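You operate a simulated robot arm through the tools that you are given. There is no shell and no other tool. Be economical: measure what you need, move in short steps, check, and stop when the job is done.

Carry out the task below with a simulated robot arm. There is one attempt and no reset: what you move stays moved.

TASK
Fit a black ring and the orange fitting on the grey post, clamp it and pump to about 40 kPa.
Fine: shut the vent before pumping.

It is judged by the outcome, as a careful person would: the job done as asked, and still so three seconds after it is handed in. It fails if anything else is knocked over, pushed out of place, dropped, spilled or broken.

THE ROBOT
A 7-joint arm with a two-finger parallel gripper, fixed in place. Base frame: the origin is at the foot of the arm, x ahead of it, y to its left, z up; the work surface is at about z = 86.4. Lengths are in cm, angles in degrees, forces in N, time in s.
With the tool pointing down near the work surface it reaches from about 30 to 70 cm from the base axis. Its first joint turns from -66.0 to 66.0 degrees. Payload 1.57 kg.
Tool frame: the origin (TCP) lies between the finger pads and is the grasp point; the fingertips stand 3 cm ahead of it; z points along the fingers, y is the line along which they close. The gripper opens to 11 cm. The fingers are 2.4 cm wide and 1.2 cm thick; the gripper's body (4.8 by 11.2 cm) begins 7.8 cm behind the TCP.
Orientation is that of the tool frame in the base frame, as [roll, pitch, yaw] about the fixed x, y, z axes, in that order (R = Rz(yaw) Ry(pitch) Rx(roll)). With the fingers straight down and closing along the base's y, the tool's x points along the base's -x, its y along +y and its z along -z.

THE INTERFACE
- The arm moves only by the tool drive_tool. Its argument "commands" is a list of rows, each a list of 3 entries, a list of its own where there are three numbers: the shift along the tool's x, y, z in units of 30 mm (1.0 is 30 mm), then the turn, a rotation vector about the tool's x, y, z in units of 8 degrees (1.0 is 8 degrees), then the gripper command, from -1 (fully open) to 1 (shut), values between in proportion. In form: [[[dx, dy, dz], [wx, wy, wz], fingers], ...]. A call has 1 to 8 rows; each row shifts and turns the commanded pose from where the row before left it, along the tool's axes as they then stand. A call with a number of a shift or a turn outside -1 to 1 is refused whole. A row lasts 0.2 s, in which the tool goes at most 5 cm and 8.6 degrees; a call with a longer step from one row to the next is refused whole, and so is a gripper value outside its range. A pose out of reach is approached as far as the arm can. The call stops where the force on the tool passes 70 N (or 10 N more than at its start, if that is more) or the arm is blocked; 0.2 s more then pass. The fingers move at their own pace (about 10.8 cm/s each) and stop on an object; they squeeze with about 34 N. The grip force told is the motor's: it shows also when the fingers shut on nothing. Time passes only in rows, and 0.2 s behind the last, so rows that do not move let the fingers close. It gives the time, the measured TCP pose, the force on the tool (base axes), the opening and the grip force at its end, in the units of the frame above (readings bear some noise).
- Cameras (640 x 400 px; columns grow to the right, rows downward): "scene" is fixed at [15.53, -38.36, 141.58]; the picture's right is [0.87, -0.50, 0.00], its down [-0.24, -0.41, -0.88] and it looks along [0.44, 0.76, -0.48] (base axes); focal length 356 px, centre (320, 200). "wrist" rides on the gripper at [-3.6, 0, -8] in the tool frame; the picture's right is [0.00, -1.00, 0.00], its down [0.97, 0.00, -0.24] and it looks along [0.24, 0.00, 0.97] (tool axes); focal length 218 px, centre (320, 200).
- get_image(camera): a new picture of that camera. No time passes.
- probe_pixels(camera, pixels): for up to 12 pixels [column, row] of the newest picture of that camera ("zoom" is the newest enlarged one), the place [x, y, z] in the base frame of the surface seen there, good to about 0.2 cm. No time passes.
- close_up(camera, box): a new picture of the part [left, top, right, bottom] of that camera's present view, enlarged. No time passes.
- hand_in(): hands the job in; it is judged then, once.

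Work in short steps. Measure before you move; look again where a grasp or a placing could have gone wrong, and mend it. You have 80 turns and 34 pictures in all, the two below and enlarged ones among them. Open the gripper and draw the arm clear of the work before you hand the job in, unless the task says otherwise; then end with one line.

The tools are called after "Request:" as name(argument=value, ...) on one line, values as JSON. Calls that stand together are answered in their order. drive_tool: Moves the arm, as the interface text tells. Its arguments: {"type":"object","properties":{"commands":{"type":"array","items":{"type":"array"}}},"required":["commands"]} The other tools are called the same way: get_image (camera) takes a picture; probe_pixels (camera, pixels) gives the place of the surface under pixels of a picture; close_up (camera, box) takes an enlarged picture of a part of a camera's view; hand_in () hands the job in.

At the start:

```text
clock: 0.0
tool_pos: [39.69, 1.75, 119.98]
ee_rot: [180.0, 0.1, -180.0]
force: [0.4, -0.1, 0.6]
width: 11.0
finger_force: 0.1
```

scene: 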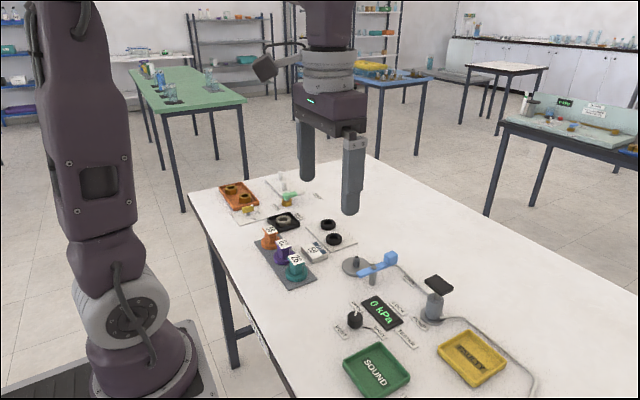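
wrist: 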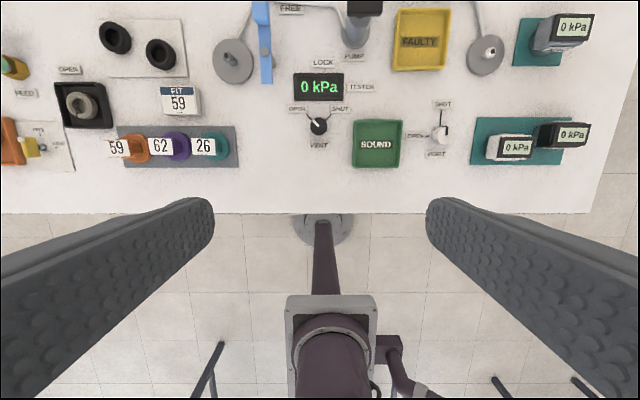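

The pictures show fittings, rings, a tester with a post and lever, a vent knob and a pump. I'll enlarge these to read the layout.

Request:
close_up(camera="scene", box=[210, 160, 370, 290])

Request:
close_up(camera="scene", box=[320, 230, 480, 350])

Request:
close_up(camera="wrist", box=[0, 0, 420, 200])

```text
3.08 times, centred on (290, 225) of scene
```

zoom: 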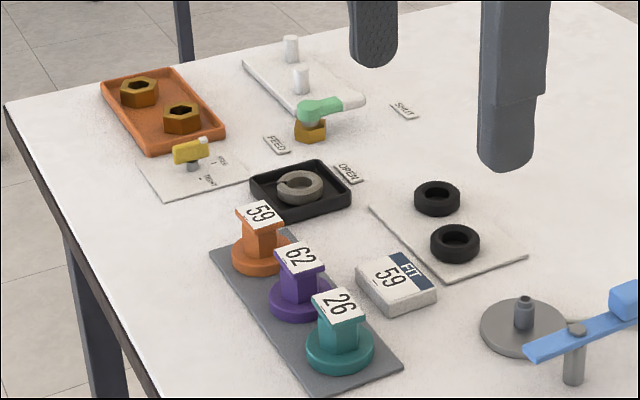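

```text
3.33 times, centred on (400, 290) of scene
```

zoom: 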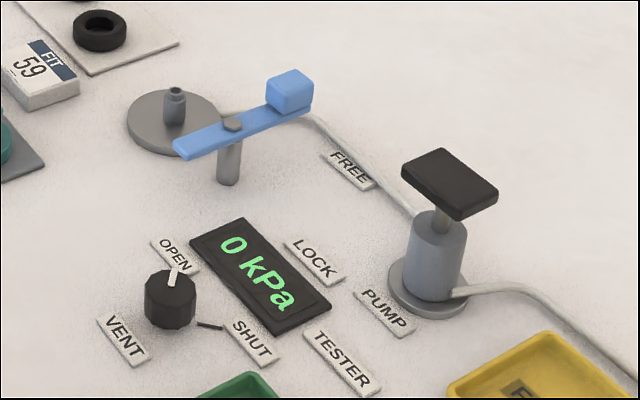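

```text
1.52 times, centred on (210, 100) of wrist
```

zoom: 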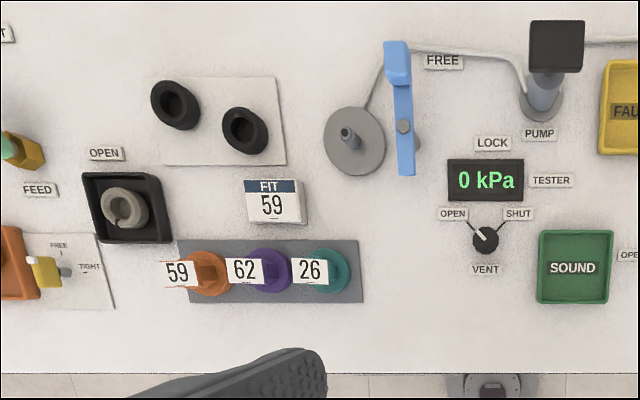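

I'll measure the key parts from the wrist enlargement and the scene picture.

Request:
probe_pixels(camera="zoom", pixels=[[175, 106], [246, 132], [348, 133], [358, 160], [404, 126], [397, 48], [406, 170], [486, 240], [556, 45], [210, 272], [480, 232], [300, 160]])

Request:
probe_pixels(camera="scene", pixels=[[328, 220], [333, 235], [356, 258], [372, 265], [390, 257], [360, 272], [354, 315], [438, 283], [268, 231], [269, 241], [333, 240], [352, 323]])

Request:
close_up(camera="scene", box=[250, 205, 350, 270])

```text
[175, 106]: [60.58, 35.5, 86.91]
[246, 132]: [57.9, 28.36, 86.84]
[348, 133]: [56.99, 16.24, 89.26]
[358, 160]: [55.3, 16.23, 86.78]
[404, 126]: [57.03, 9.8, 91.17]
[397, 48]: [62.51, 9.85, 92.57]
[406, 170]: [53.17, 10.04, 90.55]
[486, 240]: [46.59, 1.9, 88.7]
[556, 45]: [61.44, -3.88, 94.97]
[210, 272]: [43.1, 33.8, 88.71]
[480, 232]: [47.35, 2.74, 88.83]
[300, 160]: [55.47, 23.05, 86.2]
```

```text
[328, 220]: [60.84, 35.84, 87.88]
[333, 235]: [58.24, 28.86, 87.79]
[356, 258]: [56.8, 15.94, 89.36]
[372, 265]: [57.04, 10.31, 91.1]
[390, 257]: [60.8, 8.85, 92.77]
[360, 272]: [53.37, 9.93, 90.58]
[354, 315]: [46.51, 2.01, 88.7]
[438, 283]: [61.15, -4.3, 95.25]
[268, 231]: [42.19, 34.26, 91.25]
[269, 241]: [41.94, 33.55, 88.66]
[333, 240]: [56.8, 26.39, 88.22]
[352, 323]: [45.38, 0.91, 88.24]
```

```text
6.15 times, centred on (300, 238) of scene
```

zoom: 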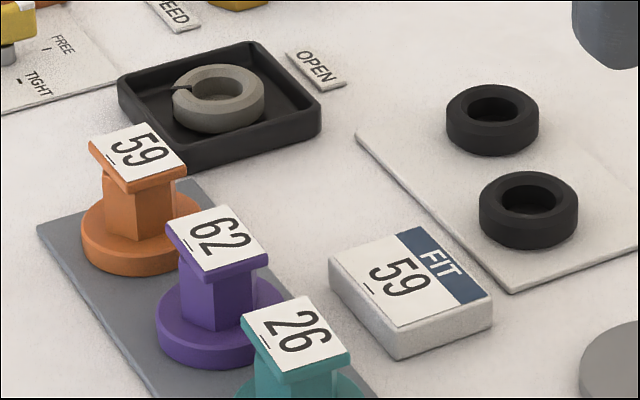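

Request:
probe_pixels(camera="zoom", pixels=[[484, 198], [574, 198], [530, 174], [528, 220], [528, 206], [450, 110], [98, 140], [132, 187], [172, 160], [146, 128], [140, 215], [90, 250]])

Request:
close_up(camera="scene", box=[335, 240, 405, 290])

```text
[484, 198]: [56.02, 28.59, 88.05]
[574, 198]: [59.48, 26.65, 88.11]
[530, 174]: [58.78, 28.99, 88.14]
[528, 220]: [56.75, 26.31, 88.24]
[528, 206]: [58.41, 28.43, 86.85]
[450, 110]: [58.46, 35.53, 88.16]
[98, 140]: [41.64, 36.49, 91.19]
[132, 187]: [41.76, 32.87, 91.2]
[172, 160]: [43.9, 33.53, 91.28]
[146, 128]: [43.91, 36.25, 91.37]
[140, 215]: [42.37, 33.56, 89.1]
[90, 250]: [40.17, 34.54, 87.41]
```

```text
8.00 times, centred on (370, 265) of scene
```

zoom: 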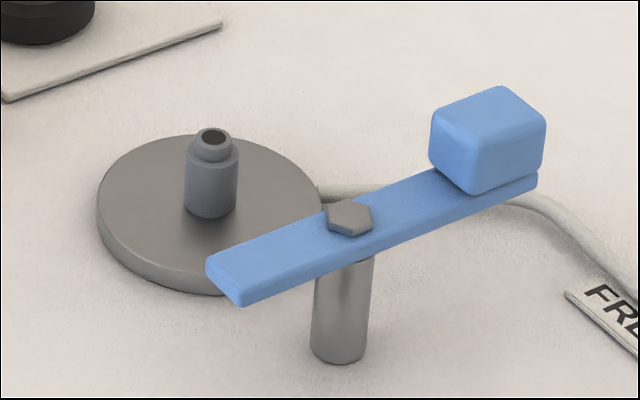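

Request:
probe_pixels(camera="zoom", pixels=[[186, 165], [238, 165], [212, 180], [212, 138], [100, 200], [318, 195], [205, 140], [150, 255], [212, 262], [240, 300], [536, 185], [350, 216]])

Request:
drive_tool(commands=[[[-1, 1, 0], [0, 0, 1], -1], [[-1, 1, 0], [0, 0, 1], -1], [[-1, 1, 0], [0, 0, 1], -1], [[-0.6, 1, 0], [0, 0, 1], -1], [[0, 1, 0], [0, 0, 1], -1], [[0, 0, 0], [0, 0, 1], -1], [[0, 0, 0], [0, 0, 1], -1], [[0, 0, 0], [0, 0, 1], -1]])

```text
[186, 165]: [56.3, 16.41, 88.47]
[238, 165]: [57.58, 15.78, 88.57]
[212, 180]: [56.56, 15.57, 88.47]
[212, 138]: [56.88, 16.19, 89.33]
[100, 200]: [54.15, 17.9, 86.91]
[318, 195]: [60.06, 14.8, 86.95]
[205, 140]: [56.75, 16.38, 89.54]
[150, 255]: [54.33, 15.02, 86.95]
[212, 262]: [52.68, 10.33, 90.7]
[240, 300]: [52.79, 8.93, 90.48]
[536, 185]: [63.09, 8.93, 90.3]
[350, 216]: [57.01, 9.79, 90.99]
```

```text
clock: 1.8
tool_pos: [54.15, 14.0, 119.84]
ee_rot: [180.0, 0.0, 115.8]
force: [0.3, -0.7, 0.3]
width: 11.02
finger_force: 0.0
```

Now turning to yaw 90 (fingers closing along base x), then moving above the nearer ring at about (57.75, 27.65).

Request:
drive_tool(commands=[[[0, 0, 0.5], [0, 0, 1], -1], [[0, 0, 0.5], [0, 0, 1], -1], [[0, 0, 0.5], [0, 0, 1], -1], [[0, 0, 0.5], [0, 0, 0.225], -1], [[1, 0.3, 0.6], [0, 0, 0], -1], [[1, 0.3, 0.6], [0, 0, 0], -1], [[1, 0.3, 0.6], [0, 0, 0], -1], [[1, 0.3, 0.6], [0, 0, 0], -1]])

Request:
get_image(camera="wrist")

```text
clock: 3.6
tool_pos: [57.96, 26.27, 106.65]
ee_rot: [-180.0, 0.0, 90.1]
force: [-0.2, 0.4, 0.0]
width: 11.01
finger_force: 0.0
```

```text
26 pictures are left
```

wrist: 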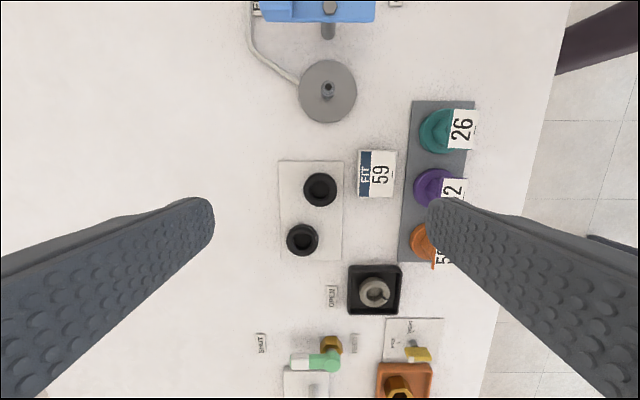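

Request:
close_up(camera="wrist", box=[240, 60, 480, 270])

```text
1.90 times, centred on (360, 165) of wrist
```

zoom: 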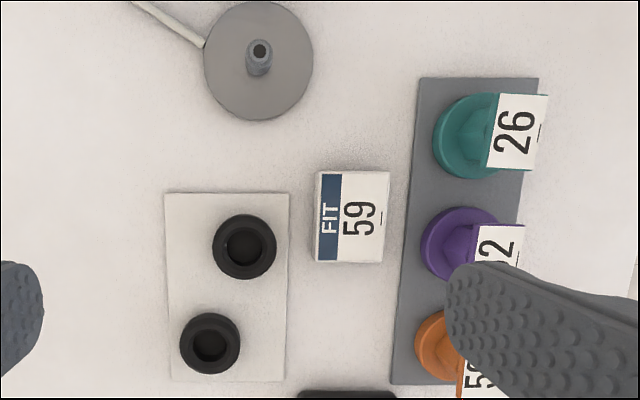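

Request:
probe_pixels(camera="zoom", pixels=[[218, 246], [270, 246], [244, 220], [244, 274], [244, 246], [259, 48], [205, 60], [312, 60], [258, 4], [258, 117], [259, 70], [440, 345]])

```text
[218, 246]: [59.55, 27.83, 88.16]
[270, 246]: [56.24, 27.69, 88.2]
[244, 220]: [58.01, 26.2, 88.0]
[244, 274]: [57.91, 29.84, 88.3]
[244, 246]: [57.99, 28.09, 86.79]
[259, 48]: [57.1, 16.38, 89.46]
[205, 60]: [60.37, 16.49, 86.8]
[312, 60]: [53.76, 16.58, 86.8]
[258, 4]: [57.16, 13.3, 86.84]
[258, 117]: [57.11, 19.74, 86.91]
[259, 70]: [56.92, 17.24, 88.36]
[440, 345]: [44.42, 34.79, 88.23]
```

Ring is at about (57.9, 27.95) and the post at about (57.08, 16.4). The FIT card stands at about x 53, so I'll narrow the fingers to about 5 cm before going down.

Request:
drive_tool(commands=[[[0.28, 0, 0.5], [0, 0, 0], 0.06], [[0.28, -0.02, 0.5], [0, 0, 0], 0.06], [[0, 0, 1], [0, 0, 0], 0.06], [[0, 0, 1], [0, 0, 0], 0.06], [[0, 0, 1], [0, 0, 0], 0.06]])

Request:
get_image(camera="wrist")

```text
clock: 4.8
tool_pos: [57.88, 27.73, 94.61]
ee_rot: [-179.9, -0.1, 90.2]
force: [1.1, -0.6, 0.2]
width: 5.2
finger_force: 0.1
```

```text
24 pictures are left
```

wrist: 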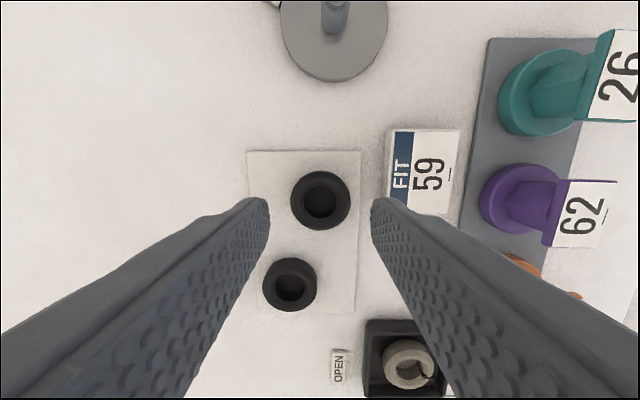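

The ring sits between the fingers (pixel 320, 200). Going down and gripping.

Request:
drive_tool(commands=[[[0, 0, 0.75], [0, 0, 0], 0.06], [[0, 0, 0.7], [0, 0, 0], 0.06], [[0, 0, 0], [0, 0, 0], 0.4], [[0, 0, 0], [0, 0, 0], 0.4], [[0, 0, 0], [0, 0, 0], 0.6]])

```text
clock: 6.0
tool_pos: [57.81, 27.75, 90.43]
ee_rot: [179.9, 0.0, 90.2]
force: [-4.8, -1.2, 18.1]
width: 4.49
finger_force: 33.5
```

Request:
get_image(camera="wrist")

Request:
close_up(camera="scene", box=[280, 190, 390, 260])

```text
23 pictures are left
```

wrist: 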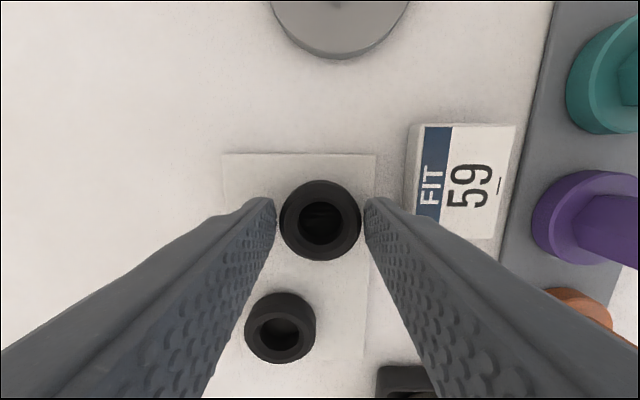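

```text
5.71 times, centred on (335, 225) of scene
```

zoom: 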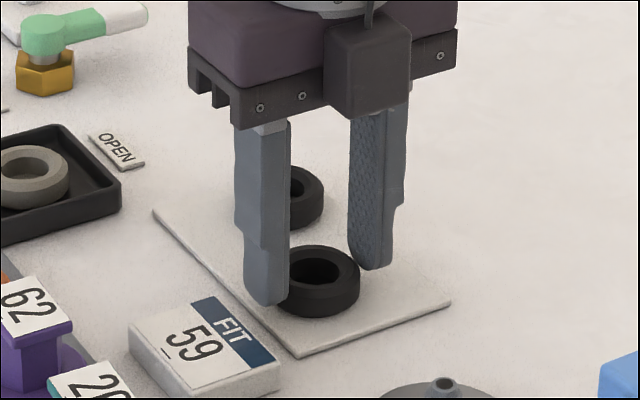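

Width stopped at 4.49 with an 18 N upward force, so the tips may be pressing on the plate. I'll ease up a little and close again.

Request:
drive_tool(commands=[[[0, 0, -0.1], [0, 0, 0], 0.6], [[0, 0, 0], [0, 0, 0], 0.6], [[0, 0, 0], [0, 0, 0], 0.6]])

```text
clock: 6.8
tool_pos: [57.78, 27.69, 90.66]
ee_rot: [180.0, 0.0, 90.2]
force: [0.6, 0.4, -0.8]
width: 4.49
finger_force: 34.2
```

Request:
drive_tool(commands=[[[0, 0, -0.5], [0, 0, 0], 0.6], [[0, 0, -0.5], [0, 0, 0], 0.6], [[0, 0, -0.5], [0, 0, 0], 0.6]])

Request:
get_image(camera="wrist")

```text
clock: 7.6
tool_pos: [57.65, 27.66, 95.27]
ee_rot: [180.0, 0.0, 90.1]
force: [0.1, -0.4, -0.9]
width: 4.48
finger_force: 34.2
```

```text
21 pictures are left
```

wrist: 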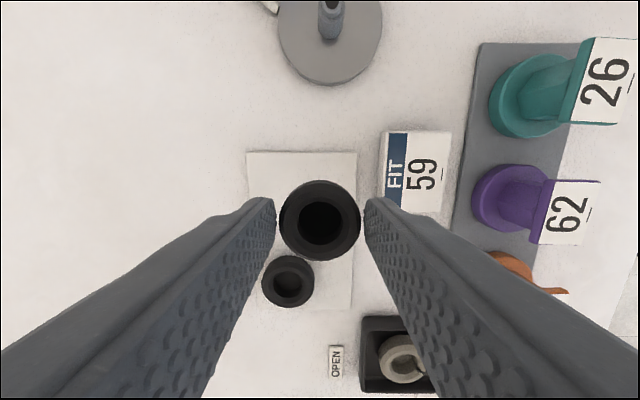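

Request:
probe_pixels(camera="wrist", pixels=[[288, 220], [352, 220], [320, 192], [320, 252], [300, 205], [332, 6], [280, 30], [380, 30], [285, 270]])

```text
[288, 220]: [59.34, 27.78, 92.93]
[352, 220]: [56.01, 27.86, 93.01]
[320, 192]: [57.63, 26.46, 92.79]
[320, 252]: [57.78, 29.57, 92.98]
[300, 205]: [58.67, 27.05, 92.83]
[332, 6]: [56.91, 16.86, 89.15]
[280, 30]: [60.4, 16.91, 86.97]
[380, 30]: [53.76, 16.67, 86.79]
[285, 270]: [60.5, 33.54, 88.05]
```

Ring is held (centre about 0.35 cm in +y from the TCP, bottom about 3.7 below). I'll carry it above the post.

Request:
drive_tool(commands=[[[-0.97, -0.05, -0.1], [0, 0, 0], 0.6], [[-0.97, -0.05, 0], [0, 0, 0], 0.6], [[-0.97, -0.05, 0], [0, 0, 0], 0.6], [[-0.96, -0.05, 0], [0, 0, 0], 0.6], [[0, 0, 0], [0, 0, 0], 0.6]])

Request:
close_up(camera="wrist", box=[240, 160, 400, 260])

Request:
close_up(camera="scene", box=[310, 220, 410, 290])

```text
clock: 8.8
tool_pos: [57.08, 16.07, 95.51]
ee_rot: [-180.0, 0.0, 90.2]
force: [0.2, -0.6, 0.1]
width: 4.5
finger_force: 34.0
```

```text
4.00 times, centred on (320, 210) of wrist
```

zoom: 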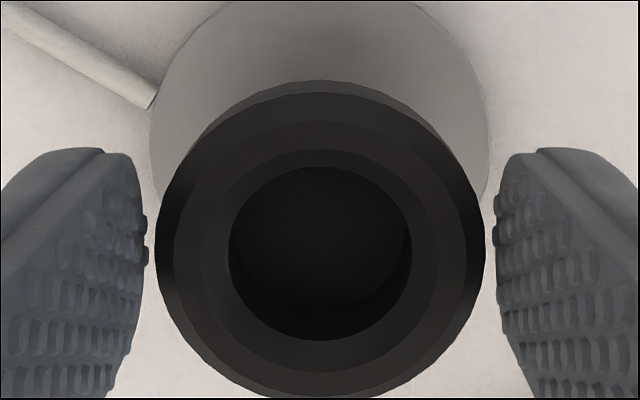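

```text
5.71 times, centred on (360, 255) of scene
```

zoom: 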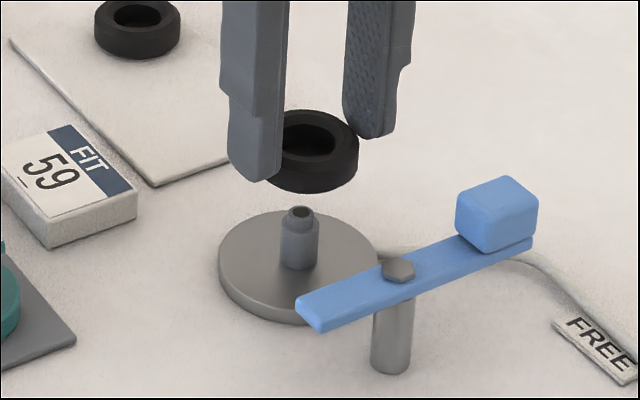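

Request:
probe_pixels(camera="zoom", pixels=[[310, 132], [285, 130], [350, 148], [300, 118], [310, 160], [300, 212], [301, 265]])

Request:
probe_pixels(camera="wrist", pixels=[[320, 222], [320, 215], [320, 232], [310, 222], [320, 205], [320, 182]])

```text
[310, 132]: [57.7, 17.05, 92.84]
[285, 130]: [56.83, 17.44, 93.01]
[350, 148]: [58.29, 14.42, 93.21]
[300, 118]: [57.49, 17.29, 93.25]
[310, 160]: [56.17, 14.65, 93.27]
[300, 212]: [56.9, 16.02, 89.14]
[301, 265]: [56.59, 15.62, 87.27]
```

```text
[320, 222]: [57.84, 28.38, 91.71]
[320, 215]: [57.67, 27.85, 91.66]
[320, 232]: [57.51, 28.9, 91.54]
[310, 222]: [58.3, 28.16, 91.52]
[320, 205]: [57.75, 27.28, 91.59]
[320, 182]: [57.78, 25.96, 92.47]
```

The ring looks centred over the post within about 0.2 cm. Lowering slowly and watching the force.

Request:
drive_tool(commands=[[[-0.03, 0, 0.3], [0, 0, 0], 0.6], [[0, 0, 0.3], [0, 0, 0], 0.6], [[0, 0, 0.2], [0, 0, 0], 0.6], [[0, 0, 0], [0, 0, 0], 0.6]])

Request:
close_up(camera="wrist", box=[240, 160, 400, 260])

```text
clock: 9.8
tool_pos: [56.94, 15.86, 93.05]
ee_rot: [-180.0, 0.0, 90.1]
force: [-1.1, -0.3, 0.0]
width: 4.5
finger_force: 34.2
```

```text
4.00 times, centred on (320, 210) of wrist
```

zoom: 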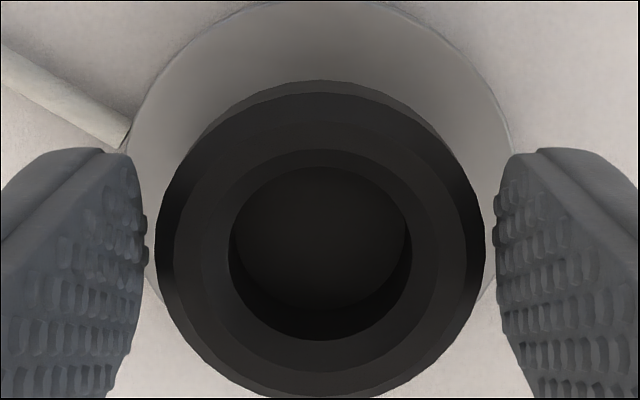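

Request:
drive_tool(commands=[[[0.03, 0.02, 0.1], [0, 0, 0], 0.6], [[0, 0, 0.15], [0, 0, 0], 0.6], [[0, 0, 0.15], [0, 0, 0], 0.6], [[0, 0, 0], [0, 0, 0], 0.6]])

Request:
close_up(camera="scene", box=[310, 220, 410, 290])

```text
clock: 10.8
tool_pos: [57.18, 16.02, 91.96]
ee_rot: [180.0, 0.0, 90.2]
force: [0.1, 0.4, -0.3]
width: 4.53
finger_force: 34.5
```

```text
5.71 times, centred on (360, 255) of scene
```

zoom: 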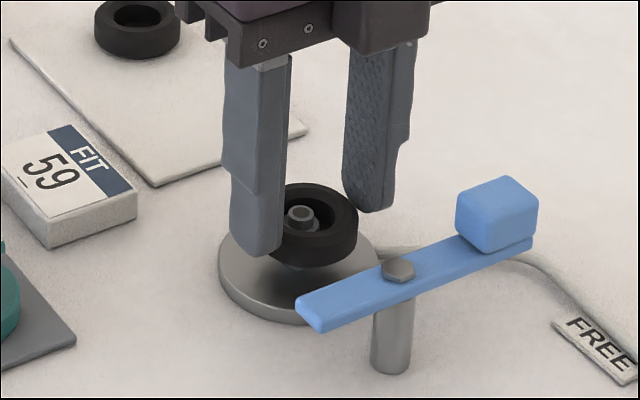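

The post is through the ring. Nudge -x slightly and lower to the disc.

Request:
drive_tool(commands=[[[0, -0.05, 0.15], [0, 0, 0], 0.6], [[0, 0, 0.15], [0, 0, 0], 0.6], [[0, 0, 0.1], [0, 0, 0], 0.6], [[0, 0, 0], [0, 0, 0], 0.6]])

```text
clock: 11.8
tool_pos: [56.94, 16.04, 90.79]
ee_rot: [179.8, 0.0, 90.2]
force: [-4.7, -1.8, 30.5]
width: 4.49
finger_force: 33.8
```

Contact at 30 N; the ring is seated. Open slightly and rise.

Request:
drive_tool(commands=[[[0, 0, -0.05], [0, 0, 0], 0.6], [[0, 0, 0], [0, 0, 0], 0], [[0, 0, 0], [0, 0, 0], 0], [[0, 0, -0.5], [0, 0, 0], 0], [[0, 0, -1], [0, 0, 0], 0], [[0, 0, -1], [0, 0, 0], 0]])

Request:
get_image(camera="wrist")

Request:
close_up(camera="scene", box=[310, 220, 410, 290])

```text
clock: 13.2
tool_pos: [57.1, 16.03, 98.43]
ee_rot: [179.9, 0.0, 90.1]
force: [0.4, 1.0, 0.1]
width: 5.52
finger_force: 0.1
```

```text
16 pictures are left
```

wrist: 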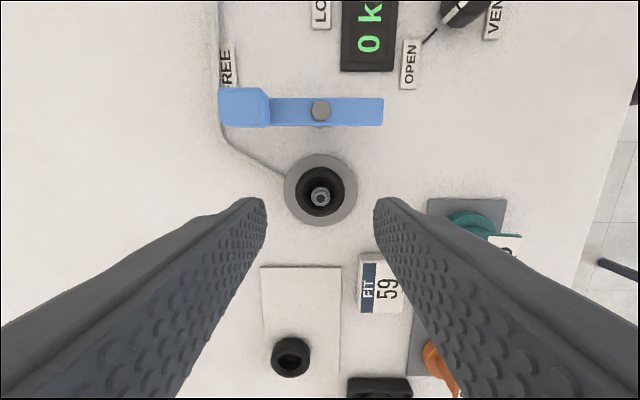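

```text
5.71 times, centred on (360, 255) of scene
```

zoom: 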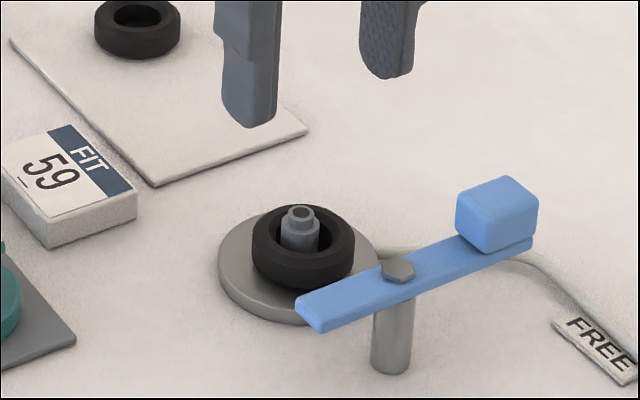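

Ring is seated around the post; post axis is about (57.1, 16.3). Next I move above the orange fitting.

Request:
drive_tool(commands=[[[0.8, -0.6, -0.9], [0, 0, 0], -0.1], [[1, -0.7, -0.9], [0, 0, 0], -0.1], [[1, -0.7, 0], [0, 0, 0], -0.1], [[1, -0.7, 0], [0, 0, 0], -0.1], [[1, -0.7, 0], [0, 0, 0], -0.1], [[1, -0.7, 0], [0, 0, 0], -0.1], [[0.3, -0.7, 0], [0, 0, 0], -0.1], [[0, 0, 0], [0, 0, 0], -0.1]])

Request:
close_up(camera="wrist", box=[220, 120, 420, 280])

```text
clock: 15.0
tool_pos: [42.57, 34.34, 103.72]
ee_rot: [179.9, 0.1, 90.2]
force: [-0.3, 0.1, 0.4]
width: 6.06
finger_force: 0.0
```

```text
2.50 times, centred on (320, 200) of wrist
```

zoom: 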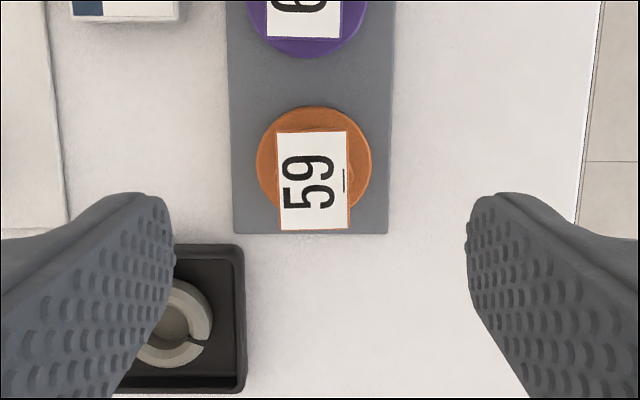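

Request:
probe_pixels(camera="zoom", pixels=[[278, 132], [346, 132], [278, 230], [350, 230], [260, 160], [372, 160], [315, 108], [245, 245], [310, 222], [245, 390], [262, 190]])

```text
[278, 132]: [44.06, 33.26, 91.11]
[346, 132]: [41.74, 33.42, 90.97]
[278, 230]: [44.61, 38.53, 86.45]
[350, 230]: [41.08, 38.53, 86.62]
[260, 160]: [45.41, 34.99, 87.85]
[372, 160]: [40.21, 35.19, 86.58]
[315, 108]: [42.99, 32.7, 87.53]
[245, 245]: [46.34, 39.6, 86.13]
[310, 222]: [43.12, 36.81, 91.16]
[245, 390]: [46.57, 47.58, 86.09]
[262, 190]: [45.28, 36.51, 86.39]
```

Cap spans x 41.7–44.05, y 33.3–37.1 at z 91.2; flange top is about 88.7. I'll descend around it to TCP z 92.5, then close on the cap/neck.

Request:
drive_tool(commands=[[[0.13, 0.11, 0.5], [0, 0, 0], 0.15], [[0.12, 0, 0.8], [0, 0, 0], 0.15], [[0, 0, 0.8], [0, 0, 0], 0.15], [[0, 0, 0.8], [0, 0, 0], 0.15], [[0, 0, 0.8], [0, 0, 0], 0.15], [[0, 0, 0], [0, 0, 0], 0.15]])

Request:
close_up(camera="scene", box=[220, 180, 330, 260])

```text
clock: 16.4
tool_pos: [42.98, 35.07, 92.62]
ee_rot: [-180.0, 0.0, 90.2]
force: [-0.4, 0.3, -0.6]
width: 4.7
finger_force: 0.0
```

```text
5.00 times, centred on (275, 220) of scene
```

zoom: 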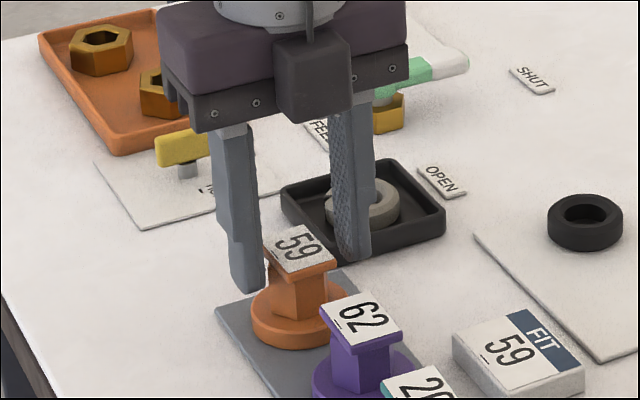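

Fingers straddle the cap. Closing and lifting.

Request:
drive_tool(commands=[[[0, 0, 0], [0, 0, 0], 0.7], [[0, 0, 0], [0, 0, 0], 0.7], [[0, 0, 0], [0, 0, 0], 0.7], [[0, 0, -0.4], [0, 0, 0], 0.7], [[0, 0, -0.8], [0, 0, 0], 0.7], [[0, 0, -0.8], [0, 0, 0], 0.7], [[0, 0, -0.8], [0, 0, 0], 0.7]])

Request:
close_up(camera="scene", box=[220, 160, 330, 240])

Request:
close_up(camera="wrist", box=[240, 120, 400, 280])

```text
clock: 18.0
tool_pos: [42.9, 35.12, 100.95]
ee_rot: [180.0, 0.1, 90.2]
force: [0.3, 0.2, -1.4]
width: 2.76
finger_force: 33.5
```

```text
5.00 times, centred on (275, 200) of scene
```

zoom: 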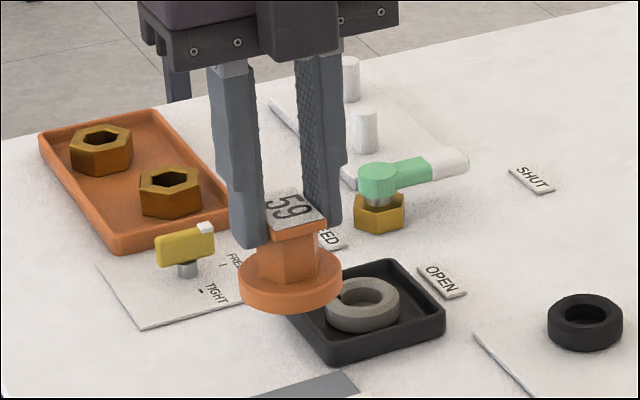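

```text
2.50 times, centred on (320, 200) of wrist
```

zoom: 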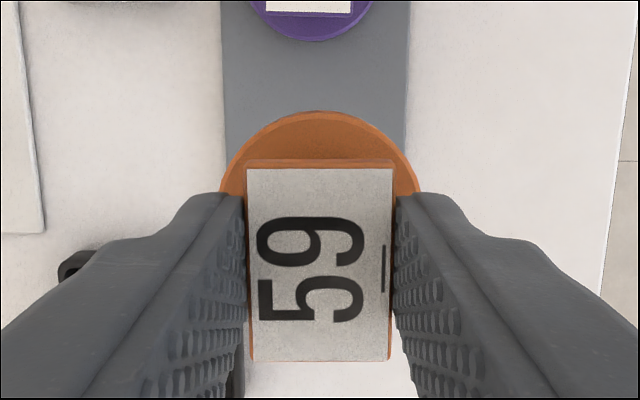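

Request:
probe_pixels(camera="zoom", pixels=[[320, 113], [320, 130], [232, 180], [408, 180], [320, 170], [320, 355], [320, 260]])

```text
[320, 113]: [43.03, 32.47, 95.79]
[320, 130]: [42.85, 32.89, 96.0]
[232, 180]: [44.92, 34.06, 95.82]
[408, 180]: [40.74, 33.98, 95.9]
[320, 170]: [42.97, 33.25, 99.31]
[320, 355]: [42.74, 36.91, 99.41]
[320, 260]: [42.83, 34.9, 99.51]
```

Fitting is held level, bottom about 5.9 below the TCP. Carry it to above the post.

Request:
drive_tool(commands=[[[-0.5, 0.4, 0], [0, 0, 0], 0.7], [[-1, 0.8, 0], [0, 0, 0], 0.7], [[-1, 0.8, 0], [0, 0, 0], 0.7], [[-1, 0.8, 0], [0, 0, 0], 0.7], [[-1, 0.8, 0], [0, 0, 0], 0.7], [[-1, 0.8, 0], [0, 0, 0], 0.7], [[-0.77, 0.33, 0], [0, 0, 0], 0.7], [[0, 0, 0], [0, 0, 0], 0.7]])

```text
clock: 19.8
tool_pos: [57.33, 16.22, 101.06]
ee_rot: [-180.0, 0.1, 90.2]
force: [0.6, 0.0, -0.8]
width: 2.76
finger_force: 33.9
```

Request:
drive_tool(commands=[[[0.02, -0.03, 0.6], [0, 0, 0], 0.7], [[0, 0, 0.6], [0, 0, 0], 0.7], [[0, 0, 0.3], [0, 0, 0], 0.7], [[0, 0, 0], [0, 0, 0], 0.7]])

Request:
close_up(camera="scene", box=[310, 210, 410, 280])

```text
clock: 20.8
tool_pos: [56.98, 16.34, 96.62]
ee_rot: [-180.0, 0.0, 90.3]
force: [-1.4, -0.1, -1.0]
width: 2.77
finger_force: 34.8
```

```text
5.71 times, centred on (360, 245) of scene
```

zoom: 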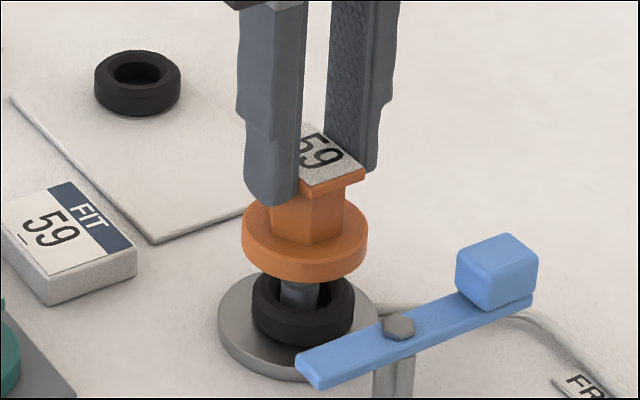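

Flange centre (305) lines up with the post (300 plus perspective). Lowering gently.

Request:
drive_tool(commands=[[[0, 0, 0.2], [0, 0, 0], 0.7], [[0, 0, 0.2], [0, 0, 0], 0.7], [[0, 0, 0.15], [0, 0, 0], 0.7], [[0, 0, 0], [0, 0, 0], 0.7]])

```text
clock: 21.8
tool_pos: [56.99, 16.33, 94.82]
ee_rot: [-180.0, 0.0, 90.2]
force: [0.2, 0.0, 0.0]
width: 2.75
finger_force: 34.4
```

Past the post tip without contact. Continue down to seat.

Request:
drive_tool(commands=[[[0, 0, 0.1], [0, 0, 0], 0.7], [[0, 0, 0.1], [0, 0, 0], 0.7], [[0, 0, 0.05], [0, 0, 0], 0.7], [[0, 0, 0], [0, 0, 0], 0.7]])

```text
clock: 22.8
tool_pos: [57.06, 16.43, 94.28]
ee_rot: [179.8, -0.2, 90.2]
force: [0.1, 1.4, 30.6]
width: 2.75
finger_force: 34.0
```

Seated (30 N). Ease, release, rise and look.

Request:
drive_tool(commands=[[[0, 0, -0.07], [0, 0, 0], 0.7], [[0, 0, 0], [0, 0, 0], 0.2], [[0, 0, 0], [0, 0, 0], 0.2], [[0, 0, -0.5], [0, 0, 0], 0.2], [[0, 0, -1], [0, 0, 0], 0.2], [[0, 0, -1], [0, 0, 0], 0.2], [[0, 0, -0.5], [0, 0, 0], 0.2]])

Request:
close_up(camera="scene", box=[320, 215, 450, 330])

```text
clock: 24.4
tool_pos: [57.13, 16.38, 103.29]
ee_rot: [179.9, 0.0, 90.2]
force: [-0.3, 0.4, 0.1]
width: 4.41
finger_force: 0.1
```

```text
3.48 times, centred on (385, 272) of scene
```

zoom: 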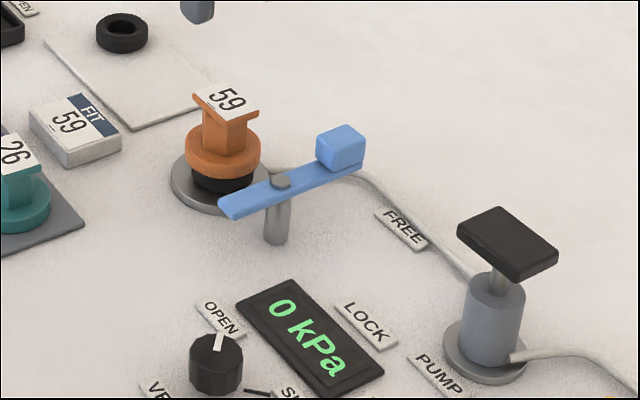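

Request:
probe_pixels(camera="zoom", pixels=[[222, 172], [250, 170], [235, 200], [320, 180], [340, 133], [318, 145], [363, 145], [345, 160], [360, 330], [215, 352], [508, 240], [218, 341]])

```text
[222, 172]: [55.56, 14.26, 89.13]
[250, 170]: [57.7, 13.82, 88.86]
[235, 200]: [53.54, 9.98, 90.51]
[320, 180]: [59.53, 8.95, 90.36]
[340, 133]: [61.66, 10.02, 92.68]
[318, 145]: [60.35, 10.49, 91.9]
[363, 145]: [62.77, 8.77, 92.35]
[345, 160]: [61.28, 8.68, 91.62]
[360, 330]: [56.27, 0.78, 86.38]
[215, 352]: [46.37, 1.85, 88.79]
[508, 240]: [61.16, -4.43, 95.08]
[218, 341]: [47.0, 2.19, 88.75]
```

Fitting is seated. Lever: pivot (57, 9.85), handle centre about (61.9, 9.7), to swing clockwise to LOCK. I turn the gripper back to yaw 180 to grip the handle across its sides.

Request:
drive_tool(commands=[[[0, 0, 0], [0, 0, -1], 0.2], [[0, 0, 0], [0, 0, -1], 0.2], [[0, 0, 0], [0, 0, -1], 0.2], [[0, 0, 0], [0, 0, -1], 0.2], [[0, 0, 0], [0, 0, -1], 0.2], [[0, 0, 0], [0, 0, -1], 0.2], [[0, 0, 0], [0, 0, -1], 0.2], [[0, 0, 0], [0, 0, -1], 0.2]])

Request:
drive_tool(commands=[[[0, 0, 0], [0, 0, -1], 0.2], [[0, 0, 0], [0, 0, -1], 0.2], [[0, 0, 0], [0, 0, -1], 0.2], [[0, 0, 0], [0, 0, -0.225], 0.2], [[-0.8, -1, 0], [0, 0, 0], 0.2], [[-0.79, -1, 0], [0, 0, 0], 0.2], [[0, -0.21, 0], [0, 0, 0], 0.2]])

Request:
get_image(camera="wrist")

```text
clock: 26.2
tool_pos: [57.1, 16.4, 103.24]
ee_rot: [-179.9, 0.0, 154.4]
force: [-0.3, -1.0, 1.0]
width: 4.42
finger_force: 0.1
```

```text
clock: 27.8
tool_pos: [61.94, 9.59, 103.41]
ee_rot: [180.0, 0.0, -180.0]
force: [0.0, 0.2, -0.1]
width: 4.38
finger_force: 0.0
```

```text
8 pictures are left
```

wrist: 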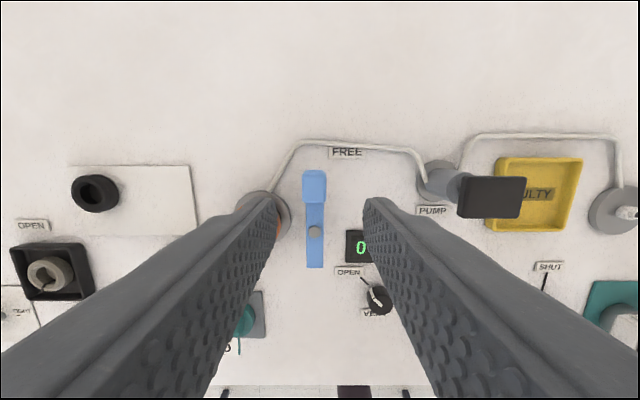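

Handle centre at about (62.1, 10.0), 2.1 wide. Descend astride it and close.

Request:
drive_tool(commands=[[[-0.03, 0.13, 0.5], [0, 0, 0], 0.2], [[0, 0, 0.8], [0, 0, 0], 0.2], [[0, 0, 0.8], [0, 0, 0], 0.2], [[0, 0, 0.8], [0, 0, 0], 0.2], [[0, 0, 0.6], [0, 0, 0], 0.2], [[0, 0, 0], [0, 0, 0], 0.7], [[0, 0, 0], [0, 0, 0], 0.7], [[0, 0, 0], [0, 0, 0], 0.7]])

```text
clock: 29.6
tool_pos: [62.05, 10.06, 92.7]
ee_rot: [-180.0, -0.1, 180.0]
force: [-3.8, -7.1, -2.5]
width: 2.2
finger_force: 35.0
```

Handle gripped (2.2). Swing the first 32° clockwise along the arc.

Request:
drive_tool(commands=[[[0.016, -0.232, 0], [0, 0, 1], 0.7], [[0.016, -0.232, 0], [0, 0, 1], 0.7], [[0.016, -0.232, 0], [0, 0, 1], 0.7], [[0.016, -0.232, 0], [0, 0, 1], 0.7]])

```text
clock: 30.6
tool_pos: [61.15, 7.45, 92.74]
ee_rot: [179.9, 0.1, 147.9]
force: [7.5, -1.3, -4.5]
width: 2.18
finger_force: 34.6
```

Request:
drive_tool(commands=[[[0.016, -0.232, 0], [0, 0, 1], 0.7], [[0.016, -0.232, 0], [0, 0, 1], 0.7], [[0.016, -0.232, 0], [0, 0, 1], 0.7], [[0.016, -0.232, 0], [0, 0, 1], 0.7]])

Request:
drive_tool(commands=[[[0.016, -0.232, 0], [0, 0, 1], 0.7], [[0.016, -0.232, 0], [0, 0, 1], 0.7]])

```text
clock: 31.6
tool_pos: [59.17, 5.68, 92.82]
ee_rot: [179.9, 0.0, 115.8]
force: [13.4, 2.6, 8.2]
width: 2.18
finger_force: 34.5
```

```text
clock: 32.2
tool_pos: [57.71, 5.16, 92.81]
ee_rot: [180.0, 0.0, 99.8]
force: [17.3, 6.5, 1.9]
width: 2.19
finger_force: 35.0
```

Request:
drive_tool(commands=[[[0.016, -0.232, 0], [0, 0, 1], 0.7], [[0.005, -0.06, 0], [0, 0, 0.22], 0.7], [[0, 0, 0], [0, 0, 0], 0.7]])

Request:
close_up(camera="scene", box=[320, 215, 450, 330])

```text
clock: 33.0
tool_pos: [56.97, 5.13, 92.88]
ee_rot: [180.0, 0.1, 90.2]
force: [24.3, 5.2, -5.6]
width: 2.19
finger_force: 34.8
```

```text
3.48 times, centred on (385, 272) of scene
```

zoom: 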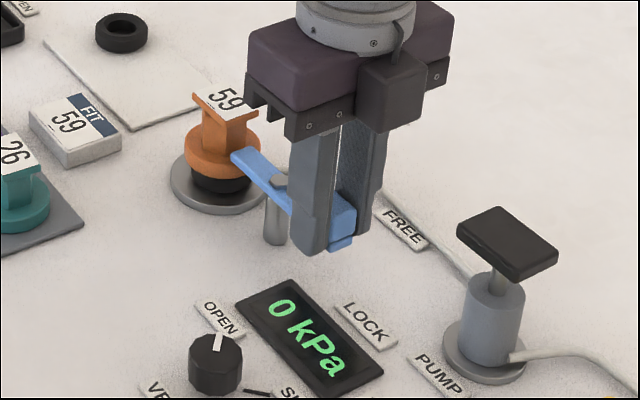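

The lever end is over the flange. I'll nudge a few degrees further to feel for the stop.

Request:
drive_tool(commands=[[[0.002, -0.1, 0], [0, 0, 0.4], 0.7], [[0, 0, 0], [0, 0, 0], 0.7]])

```text
clock: 33.6
tool_pos: [57.02, 5.08, 92.84]
ee_rot: [179.5, 0.1, 87.0]
force: [39.6, 3.7, -19.8]
width: 2.25
finger_force: 34.9
```

It's at the stop: position unchanged while force rose to 40 N. Back off, release and rise.

Request:
drive_tool(commands=[[[-0.002, 0.1, 0], [0, 0, -0.4], 0.7], [[0, 0, 0], [0, 0, 0], 0.2], [[0, 0, 0], [0, 0, 0], 0.2], [[0, 0, -0.6], [0, 0, 0], 0.2], [[0, 0, -1], [0, 0, 0], 0.2], [[0, 0, -1], [0, 0, 0], 0.2], [[0, 0, -0.6], [0, 0, 0], 0.2]])

Request:
get_image(camera="wrist")

```text
clock: 35.2
tool_pos: [56.78, 5.19, 102.57]
ee_rot: [-180.0, 0.0, 90.2]
force: [0.7, -0.4, 0.1]
width: 4.4
finger_force: 0.0
```

```text
6 pictures are left
```

wrist: 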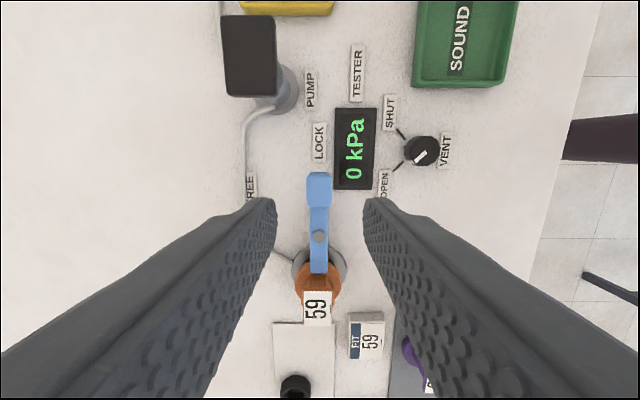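

Clamp handle points to LOCK. Now measuring the vent knob (about pixel 422, 151) and ticks.

Request:
probe_pixels(camera="wrist", pixels=[[409, 151], [434, 151], [422, 140], [422, 163], [427, 151], [416, 159], [393, 170], [397, 130], [404, 137], [404, 162], [250, 55], [232, 20]])

Request:
probe_pixels(camera="scene", pixels=[[354, 318], [347, 316], [362, 316], [356, 311]])

```text
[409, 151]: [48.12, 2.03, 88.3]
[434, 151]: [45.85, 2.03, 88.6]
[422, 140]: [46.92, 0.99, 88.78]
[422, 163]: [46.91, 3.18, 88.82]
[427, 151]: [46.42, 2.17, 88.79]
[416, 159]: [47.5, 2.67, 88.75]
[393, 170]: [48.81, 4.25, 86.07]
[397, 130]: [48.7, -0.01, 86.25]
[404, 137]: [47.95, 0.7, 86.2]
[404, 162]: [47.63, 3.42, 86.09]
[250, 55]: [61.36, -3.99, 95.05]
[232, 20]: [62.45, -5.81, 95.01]
```

```text
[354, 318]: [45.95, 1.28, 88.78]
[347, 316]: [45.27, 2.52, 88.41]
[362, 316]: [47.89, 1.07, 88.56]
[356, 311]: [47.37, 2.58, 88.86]
```

Knob centre is about (46.8, 2.0), top 88.8, ticks 90° apart. I turn to yaw 180 and move over it, leaving the clockwise 90° turn available.

Request:
drive_tool(commands=[[[0, 0, 0], [0, 0, -1], 0.2], [[0, 0, 0], [0, 0, -1], 0.2], [[0, 0, 0], [0, 0, -1], 0.2], [[0, 0, 0], [0, 0, -1], 0.2], [[0, 0, 0], [0, 0, -1], 0.2], [[0, 0, 0], [0, 0, -1], 0.2], [[0, 0, 0], [0, 0, -1], 0.2], [[0, 0, 0], [0, 0, -1], 0.2]])

Request:
drive_tool(commands=[[[0, 0, 0], [0, 0, -1], 0.2], [[0, 0, 0], [0, 0, -1], 0.2], [[0, 0, 0], [0, 0, -1], 0.2], [[0, 0, 0], [0, 0, -0.225], 0.2], [[0.9, -0.3, 0], [0, 0, 0], 0.2], [[0.9, -0.3, 0], [0, 0, 0], 0.2], [[0.9, -0.3, 0.4], [0, 0, 0], 0.2], [[0.63, -0.17, 0.4], [0, 0, 0], 0.2]])

Request:
close_up(camera="wrist", box=[260, 150, 380, 230])

```text
clock: 37.0
tool_pos: [56.89, 5.11, 102.43]
ee_rot: [180.0, 0.0, 154.3]
force: [-0.5, -1.2, 0.1]
width: 4.41
finger_force: 0.1
```

```text
clock: 38.8
tool_pos: [46.95, 1.92, 99.99]
ee_rot: [-180.0, 0.1, 180.0]
force: [-0.5, 0.1, -0.2]
width: 4.38
finger_force: 0.0
```

```text
5.00 times, centred on (320, 190) of wrist
```

zoom: 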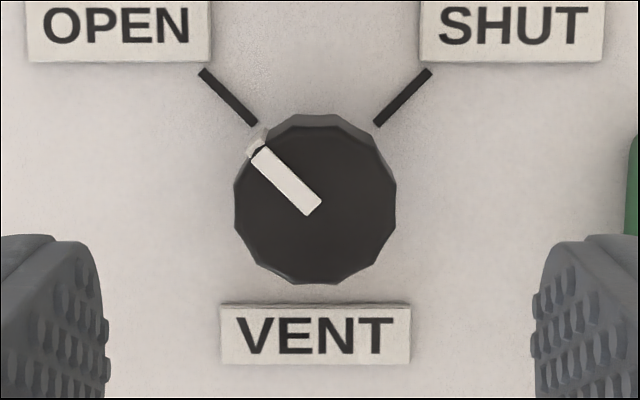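

Knob centred within 0.2 cm. Adjust, descend to z 90.2 and grip.

Request:
drive_tool(commands=[[[0.07, 0.02, 0.5], [0, 0, 0], 0.2], [[0, 0, 0.9], [0, 0, 0], 0.2], [[0, 0, 0.9], [0, 0, 0], 0.2], [[0, 0, 0.6], [0, 0, 0], 0.2], [[0, 0, 0.37], [0, 0, 0], 0.2], [[0, 0, 0], [0, 0, 0], 0.8], [[0, 0, 0], [0, 0, 0], 0.8], [[0, 0, 0], [0, 0, 0], 0.8]])

```text
clock: 40.6
tool_pos: [46.84, 2.04, 90.14]
ee_rot: [180.0, 0.1, -180.0]
force: [-2.4, 11.7, -0.1]
width: 2.87
finger_force: 38.7
```

Knob gripped (2.87). Turn clockwise.

Request:
drive_tool(commands=[[[0, 0.03, 0], [0, 0, 1], 0.8], [[0, 0, 0], [0, 0, 1], 0.8], [[0, 0, 0], [0, 0, 1], 0.8], [[0, 0, 0], [0, 0, 1], 0.8], [[0, 0, 0], [0, 0, 1], 0.8], [[0, 0, 0], [0, 0, 1], 0.8], [[0, 0, 0], [0, 0, 1], 0.8], [[0, 0, 0], [0, 0, 1], 0.8]])

Request:
drive_tool(commands=[[[0, 0, 0], [0, 0, 1], 0.8], [[0, 0, 0], [0, 0, 1], 0.8], [[0, 0, 0], [0, 0, 1], 0.8], [[0, 0, 0], [0, 0, 0.5], 0.8], [[0, 0, 0], [0, 0, 0], 0.8]])

```text
clock: 42.4
tool_pos: [46.61, 1.81, 90.22]
ee_rot: [-179.9, 0.2, 115.8]
force: [-10.8, -31.5, 10.9]
width: 2.87
finger_force: 38.0
```

```text
clock: 43.6
tool_pos: [46.5, 2.04, 90.19]
ee_rot: [-179.6, 0.0, 88.1]
force: [-22.4, 3.5, -27.1]
width: 2.88
finger_force: 39.3
```

Release and rise, then check the knob and gauge.

Request:
drive_tool(commands=[[[0, 0, 0], [0, 0, 0], 0.2], [[0, 0, 0], [0, 0, 0], 0.2], [[0, 0, -0.7], [0, 0, 0], 0.2], [[0, 0, -1], [0, 0, 0], 0.2], [[0, 0, -1], [0, 0, 0], 0.2], [[0, 0, -1], [0, 0, 0], 0.4]])

Request:
get_image(camera="wrist")

```text
clock: 45.0
tool_pos: [46.75, 1.97, 101.45]
ee_rot: [180.0, 0.0, 88.0]
force: [0.1, -0.7, 0.3]
width: 3.29
finger_force: 0.0
```

```text
4 pictures are left
```

wrist: 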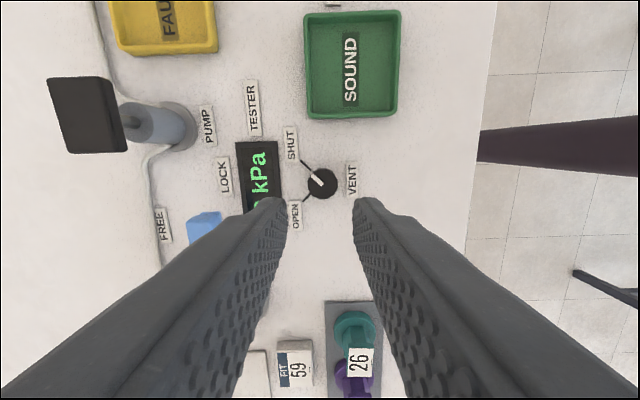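

Knob points at SHUT. Close the fingers and move above the pump cap (61.3, -4.1, top 95.05).

Request:
drive_tool(commands=[[[-0.3, 0.8, -0.4], [0, 0, 0], 1], [[-0.4, 0.9, 0], [0, 0, 0], 1], [[-0.4, 0.9, 0], [0, 0, 0], 1], [[-0.4, 0.9, 0], [0, 0, 0], 1], [[-0.36, 0.9, 0], [0, 0, 0], 1], [[0, 0.5, 0], [0, 0, 0], 1], [[0, 0, 0.5], [0, 0, 0], 1], [[0, 0, 0.4], [0, 0, 0], 1]])

```text
clock: 46.8
tool_pos: [61.24, -4.16, 99.72]
ee_rot: [-180.0, 0.0, 87.9]
force: [-0.2, -0.3, 0.1]
width: 0.02
finger_force: 21.3
```

Tips are about 1.6 cm above the cap. Press gently to find contact and stroke.

Request:
drive_tool(commands=[[[0, 0, 0.3], [0, 0, 0], 1], [[0, 0, 0.3], [0, 0, 0], 1], [[0, 0, 0.2], [0, 0, 0], 1]])

```text
clock: 47.6
tool_pos: [61.32, -4.07, 97.43]
ee_rot: [179.9, 0.0, 88.0]
force: [0.2, -0.9, 1.3]
width: 0.01
finger_force: 20.7
```

Request:
drive_tool(commands=[[[0, 0, 0.2], [0, 0, 0], 1], [[0, 0, 0.2], [0, 0, 0], 1]])

Request:
close_up(camera="scene", box=[340, 230, 480, 330])

```text
clock: 48.2
tool_pos: [61.24, -3.95, 96.16]
ee_rot: [-180.0, 0.0, 88.0]
force: [-1.4, 1.1, 3.3]
width: 0.0
finger_force: 21.1
```

```text
4.00 times, centred on (410, 280) of scene
```

zoom: 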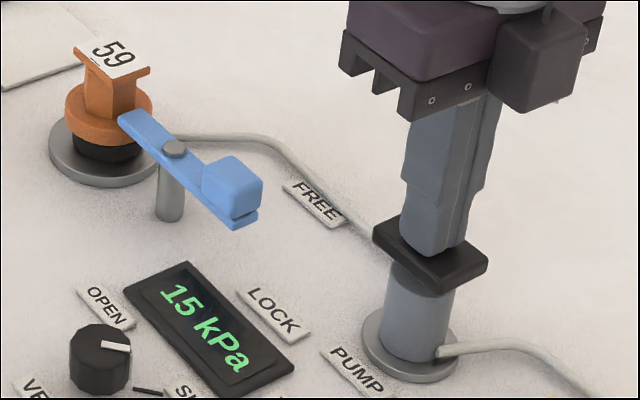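

Gauge reads 15 kPa after one near-full stroke. Let the cap return and repeat the same stroke.

Request:
drive_tool(commands=[[[0, 0, -0.6], [0, 0, 0], 1], [[0, 0, -0.6], [0, 0, 0], 1], [[0, 0, 0], [0, 0, 0], 1], [[0, 0, 0], [0, 0, 0], 1], [[0, 0, 0.4], [0, 0, 0], 1], [[0, 0, 0.4], [0, 0, 0], 1], [[0, 0, 0.2], [0, 0, 0], 1], [[0, 0, 0.2], [0, 0, 0], 1]])

Request:
close_up(camera="scene", box=[340, 230, 480, 330])

```text
clock: 50.0
tool_pos: [61.11, -4.23, 96.22]
ee_rot: [-179.9, 0.1, 88.0]
force: [0.3, -2.2, 3.5]
width: 0.02
finger_force: 20.9
```

```text
4.00 times, centred on (410, 280) of scene
```

zoom: 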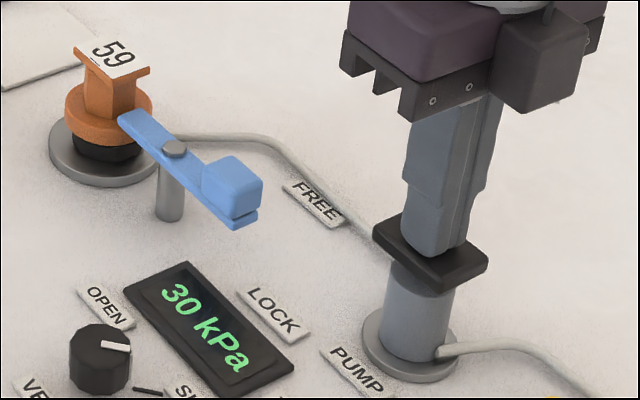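

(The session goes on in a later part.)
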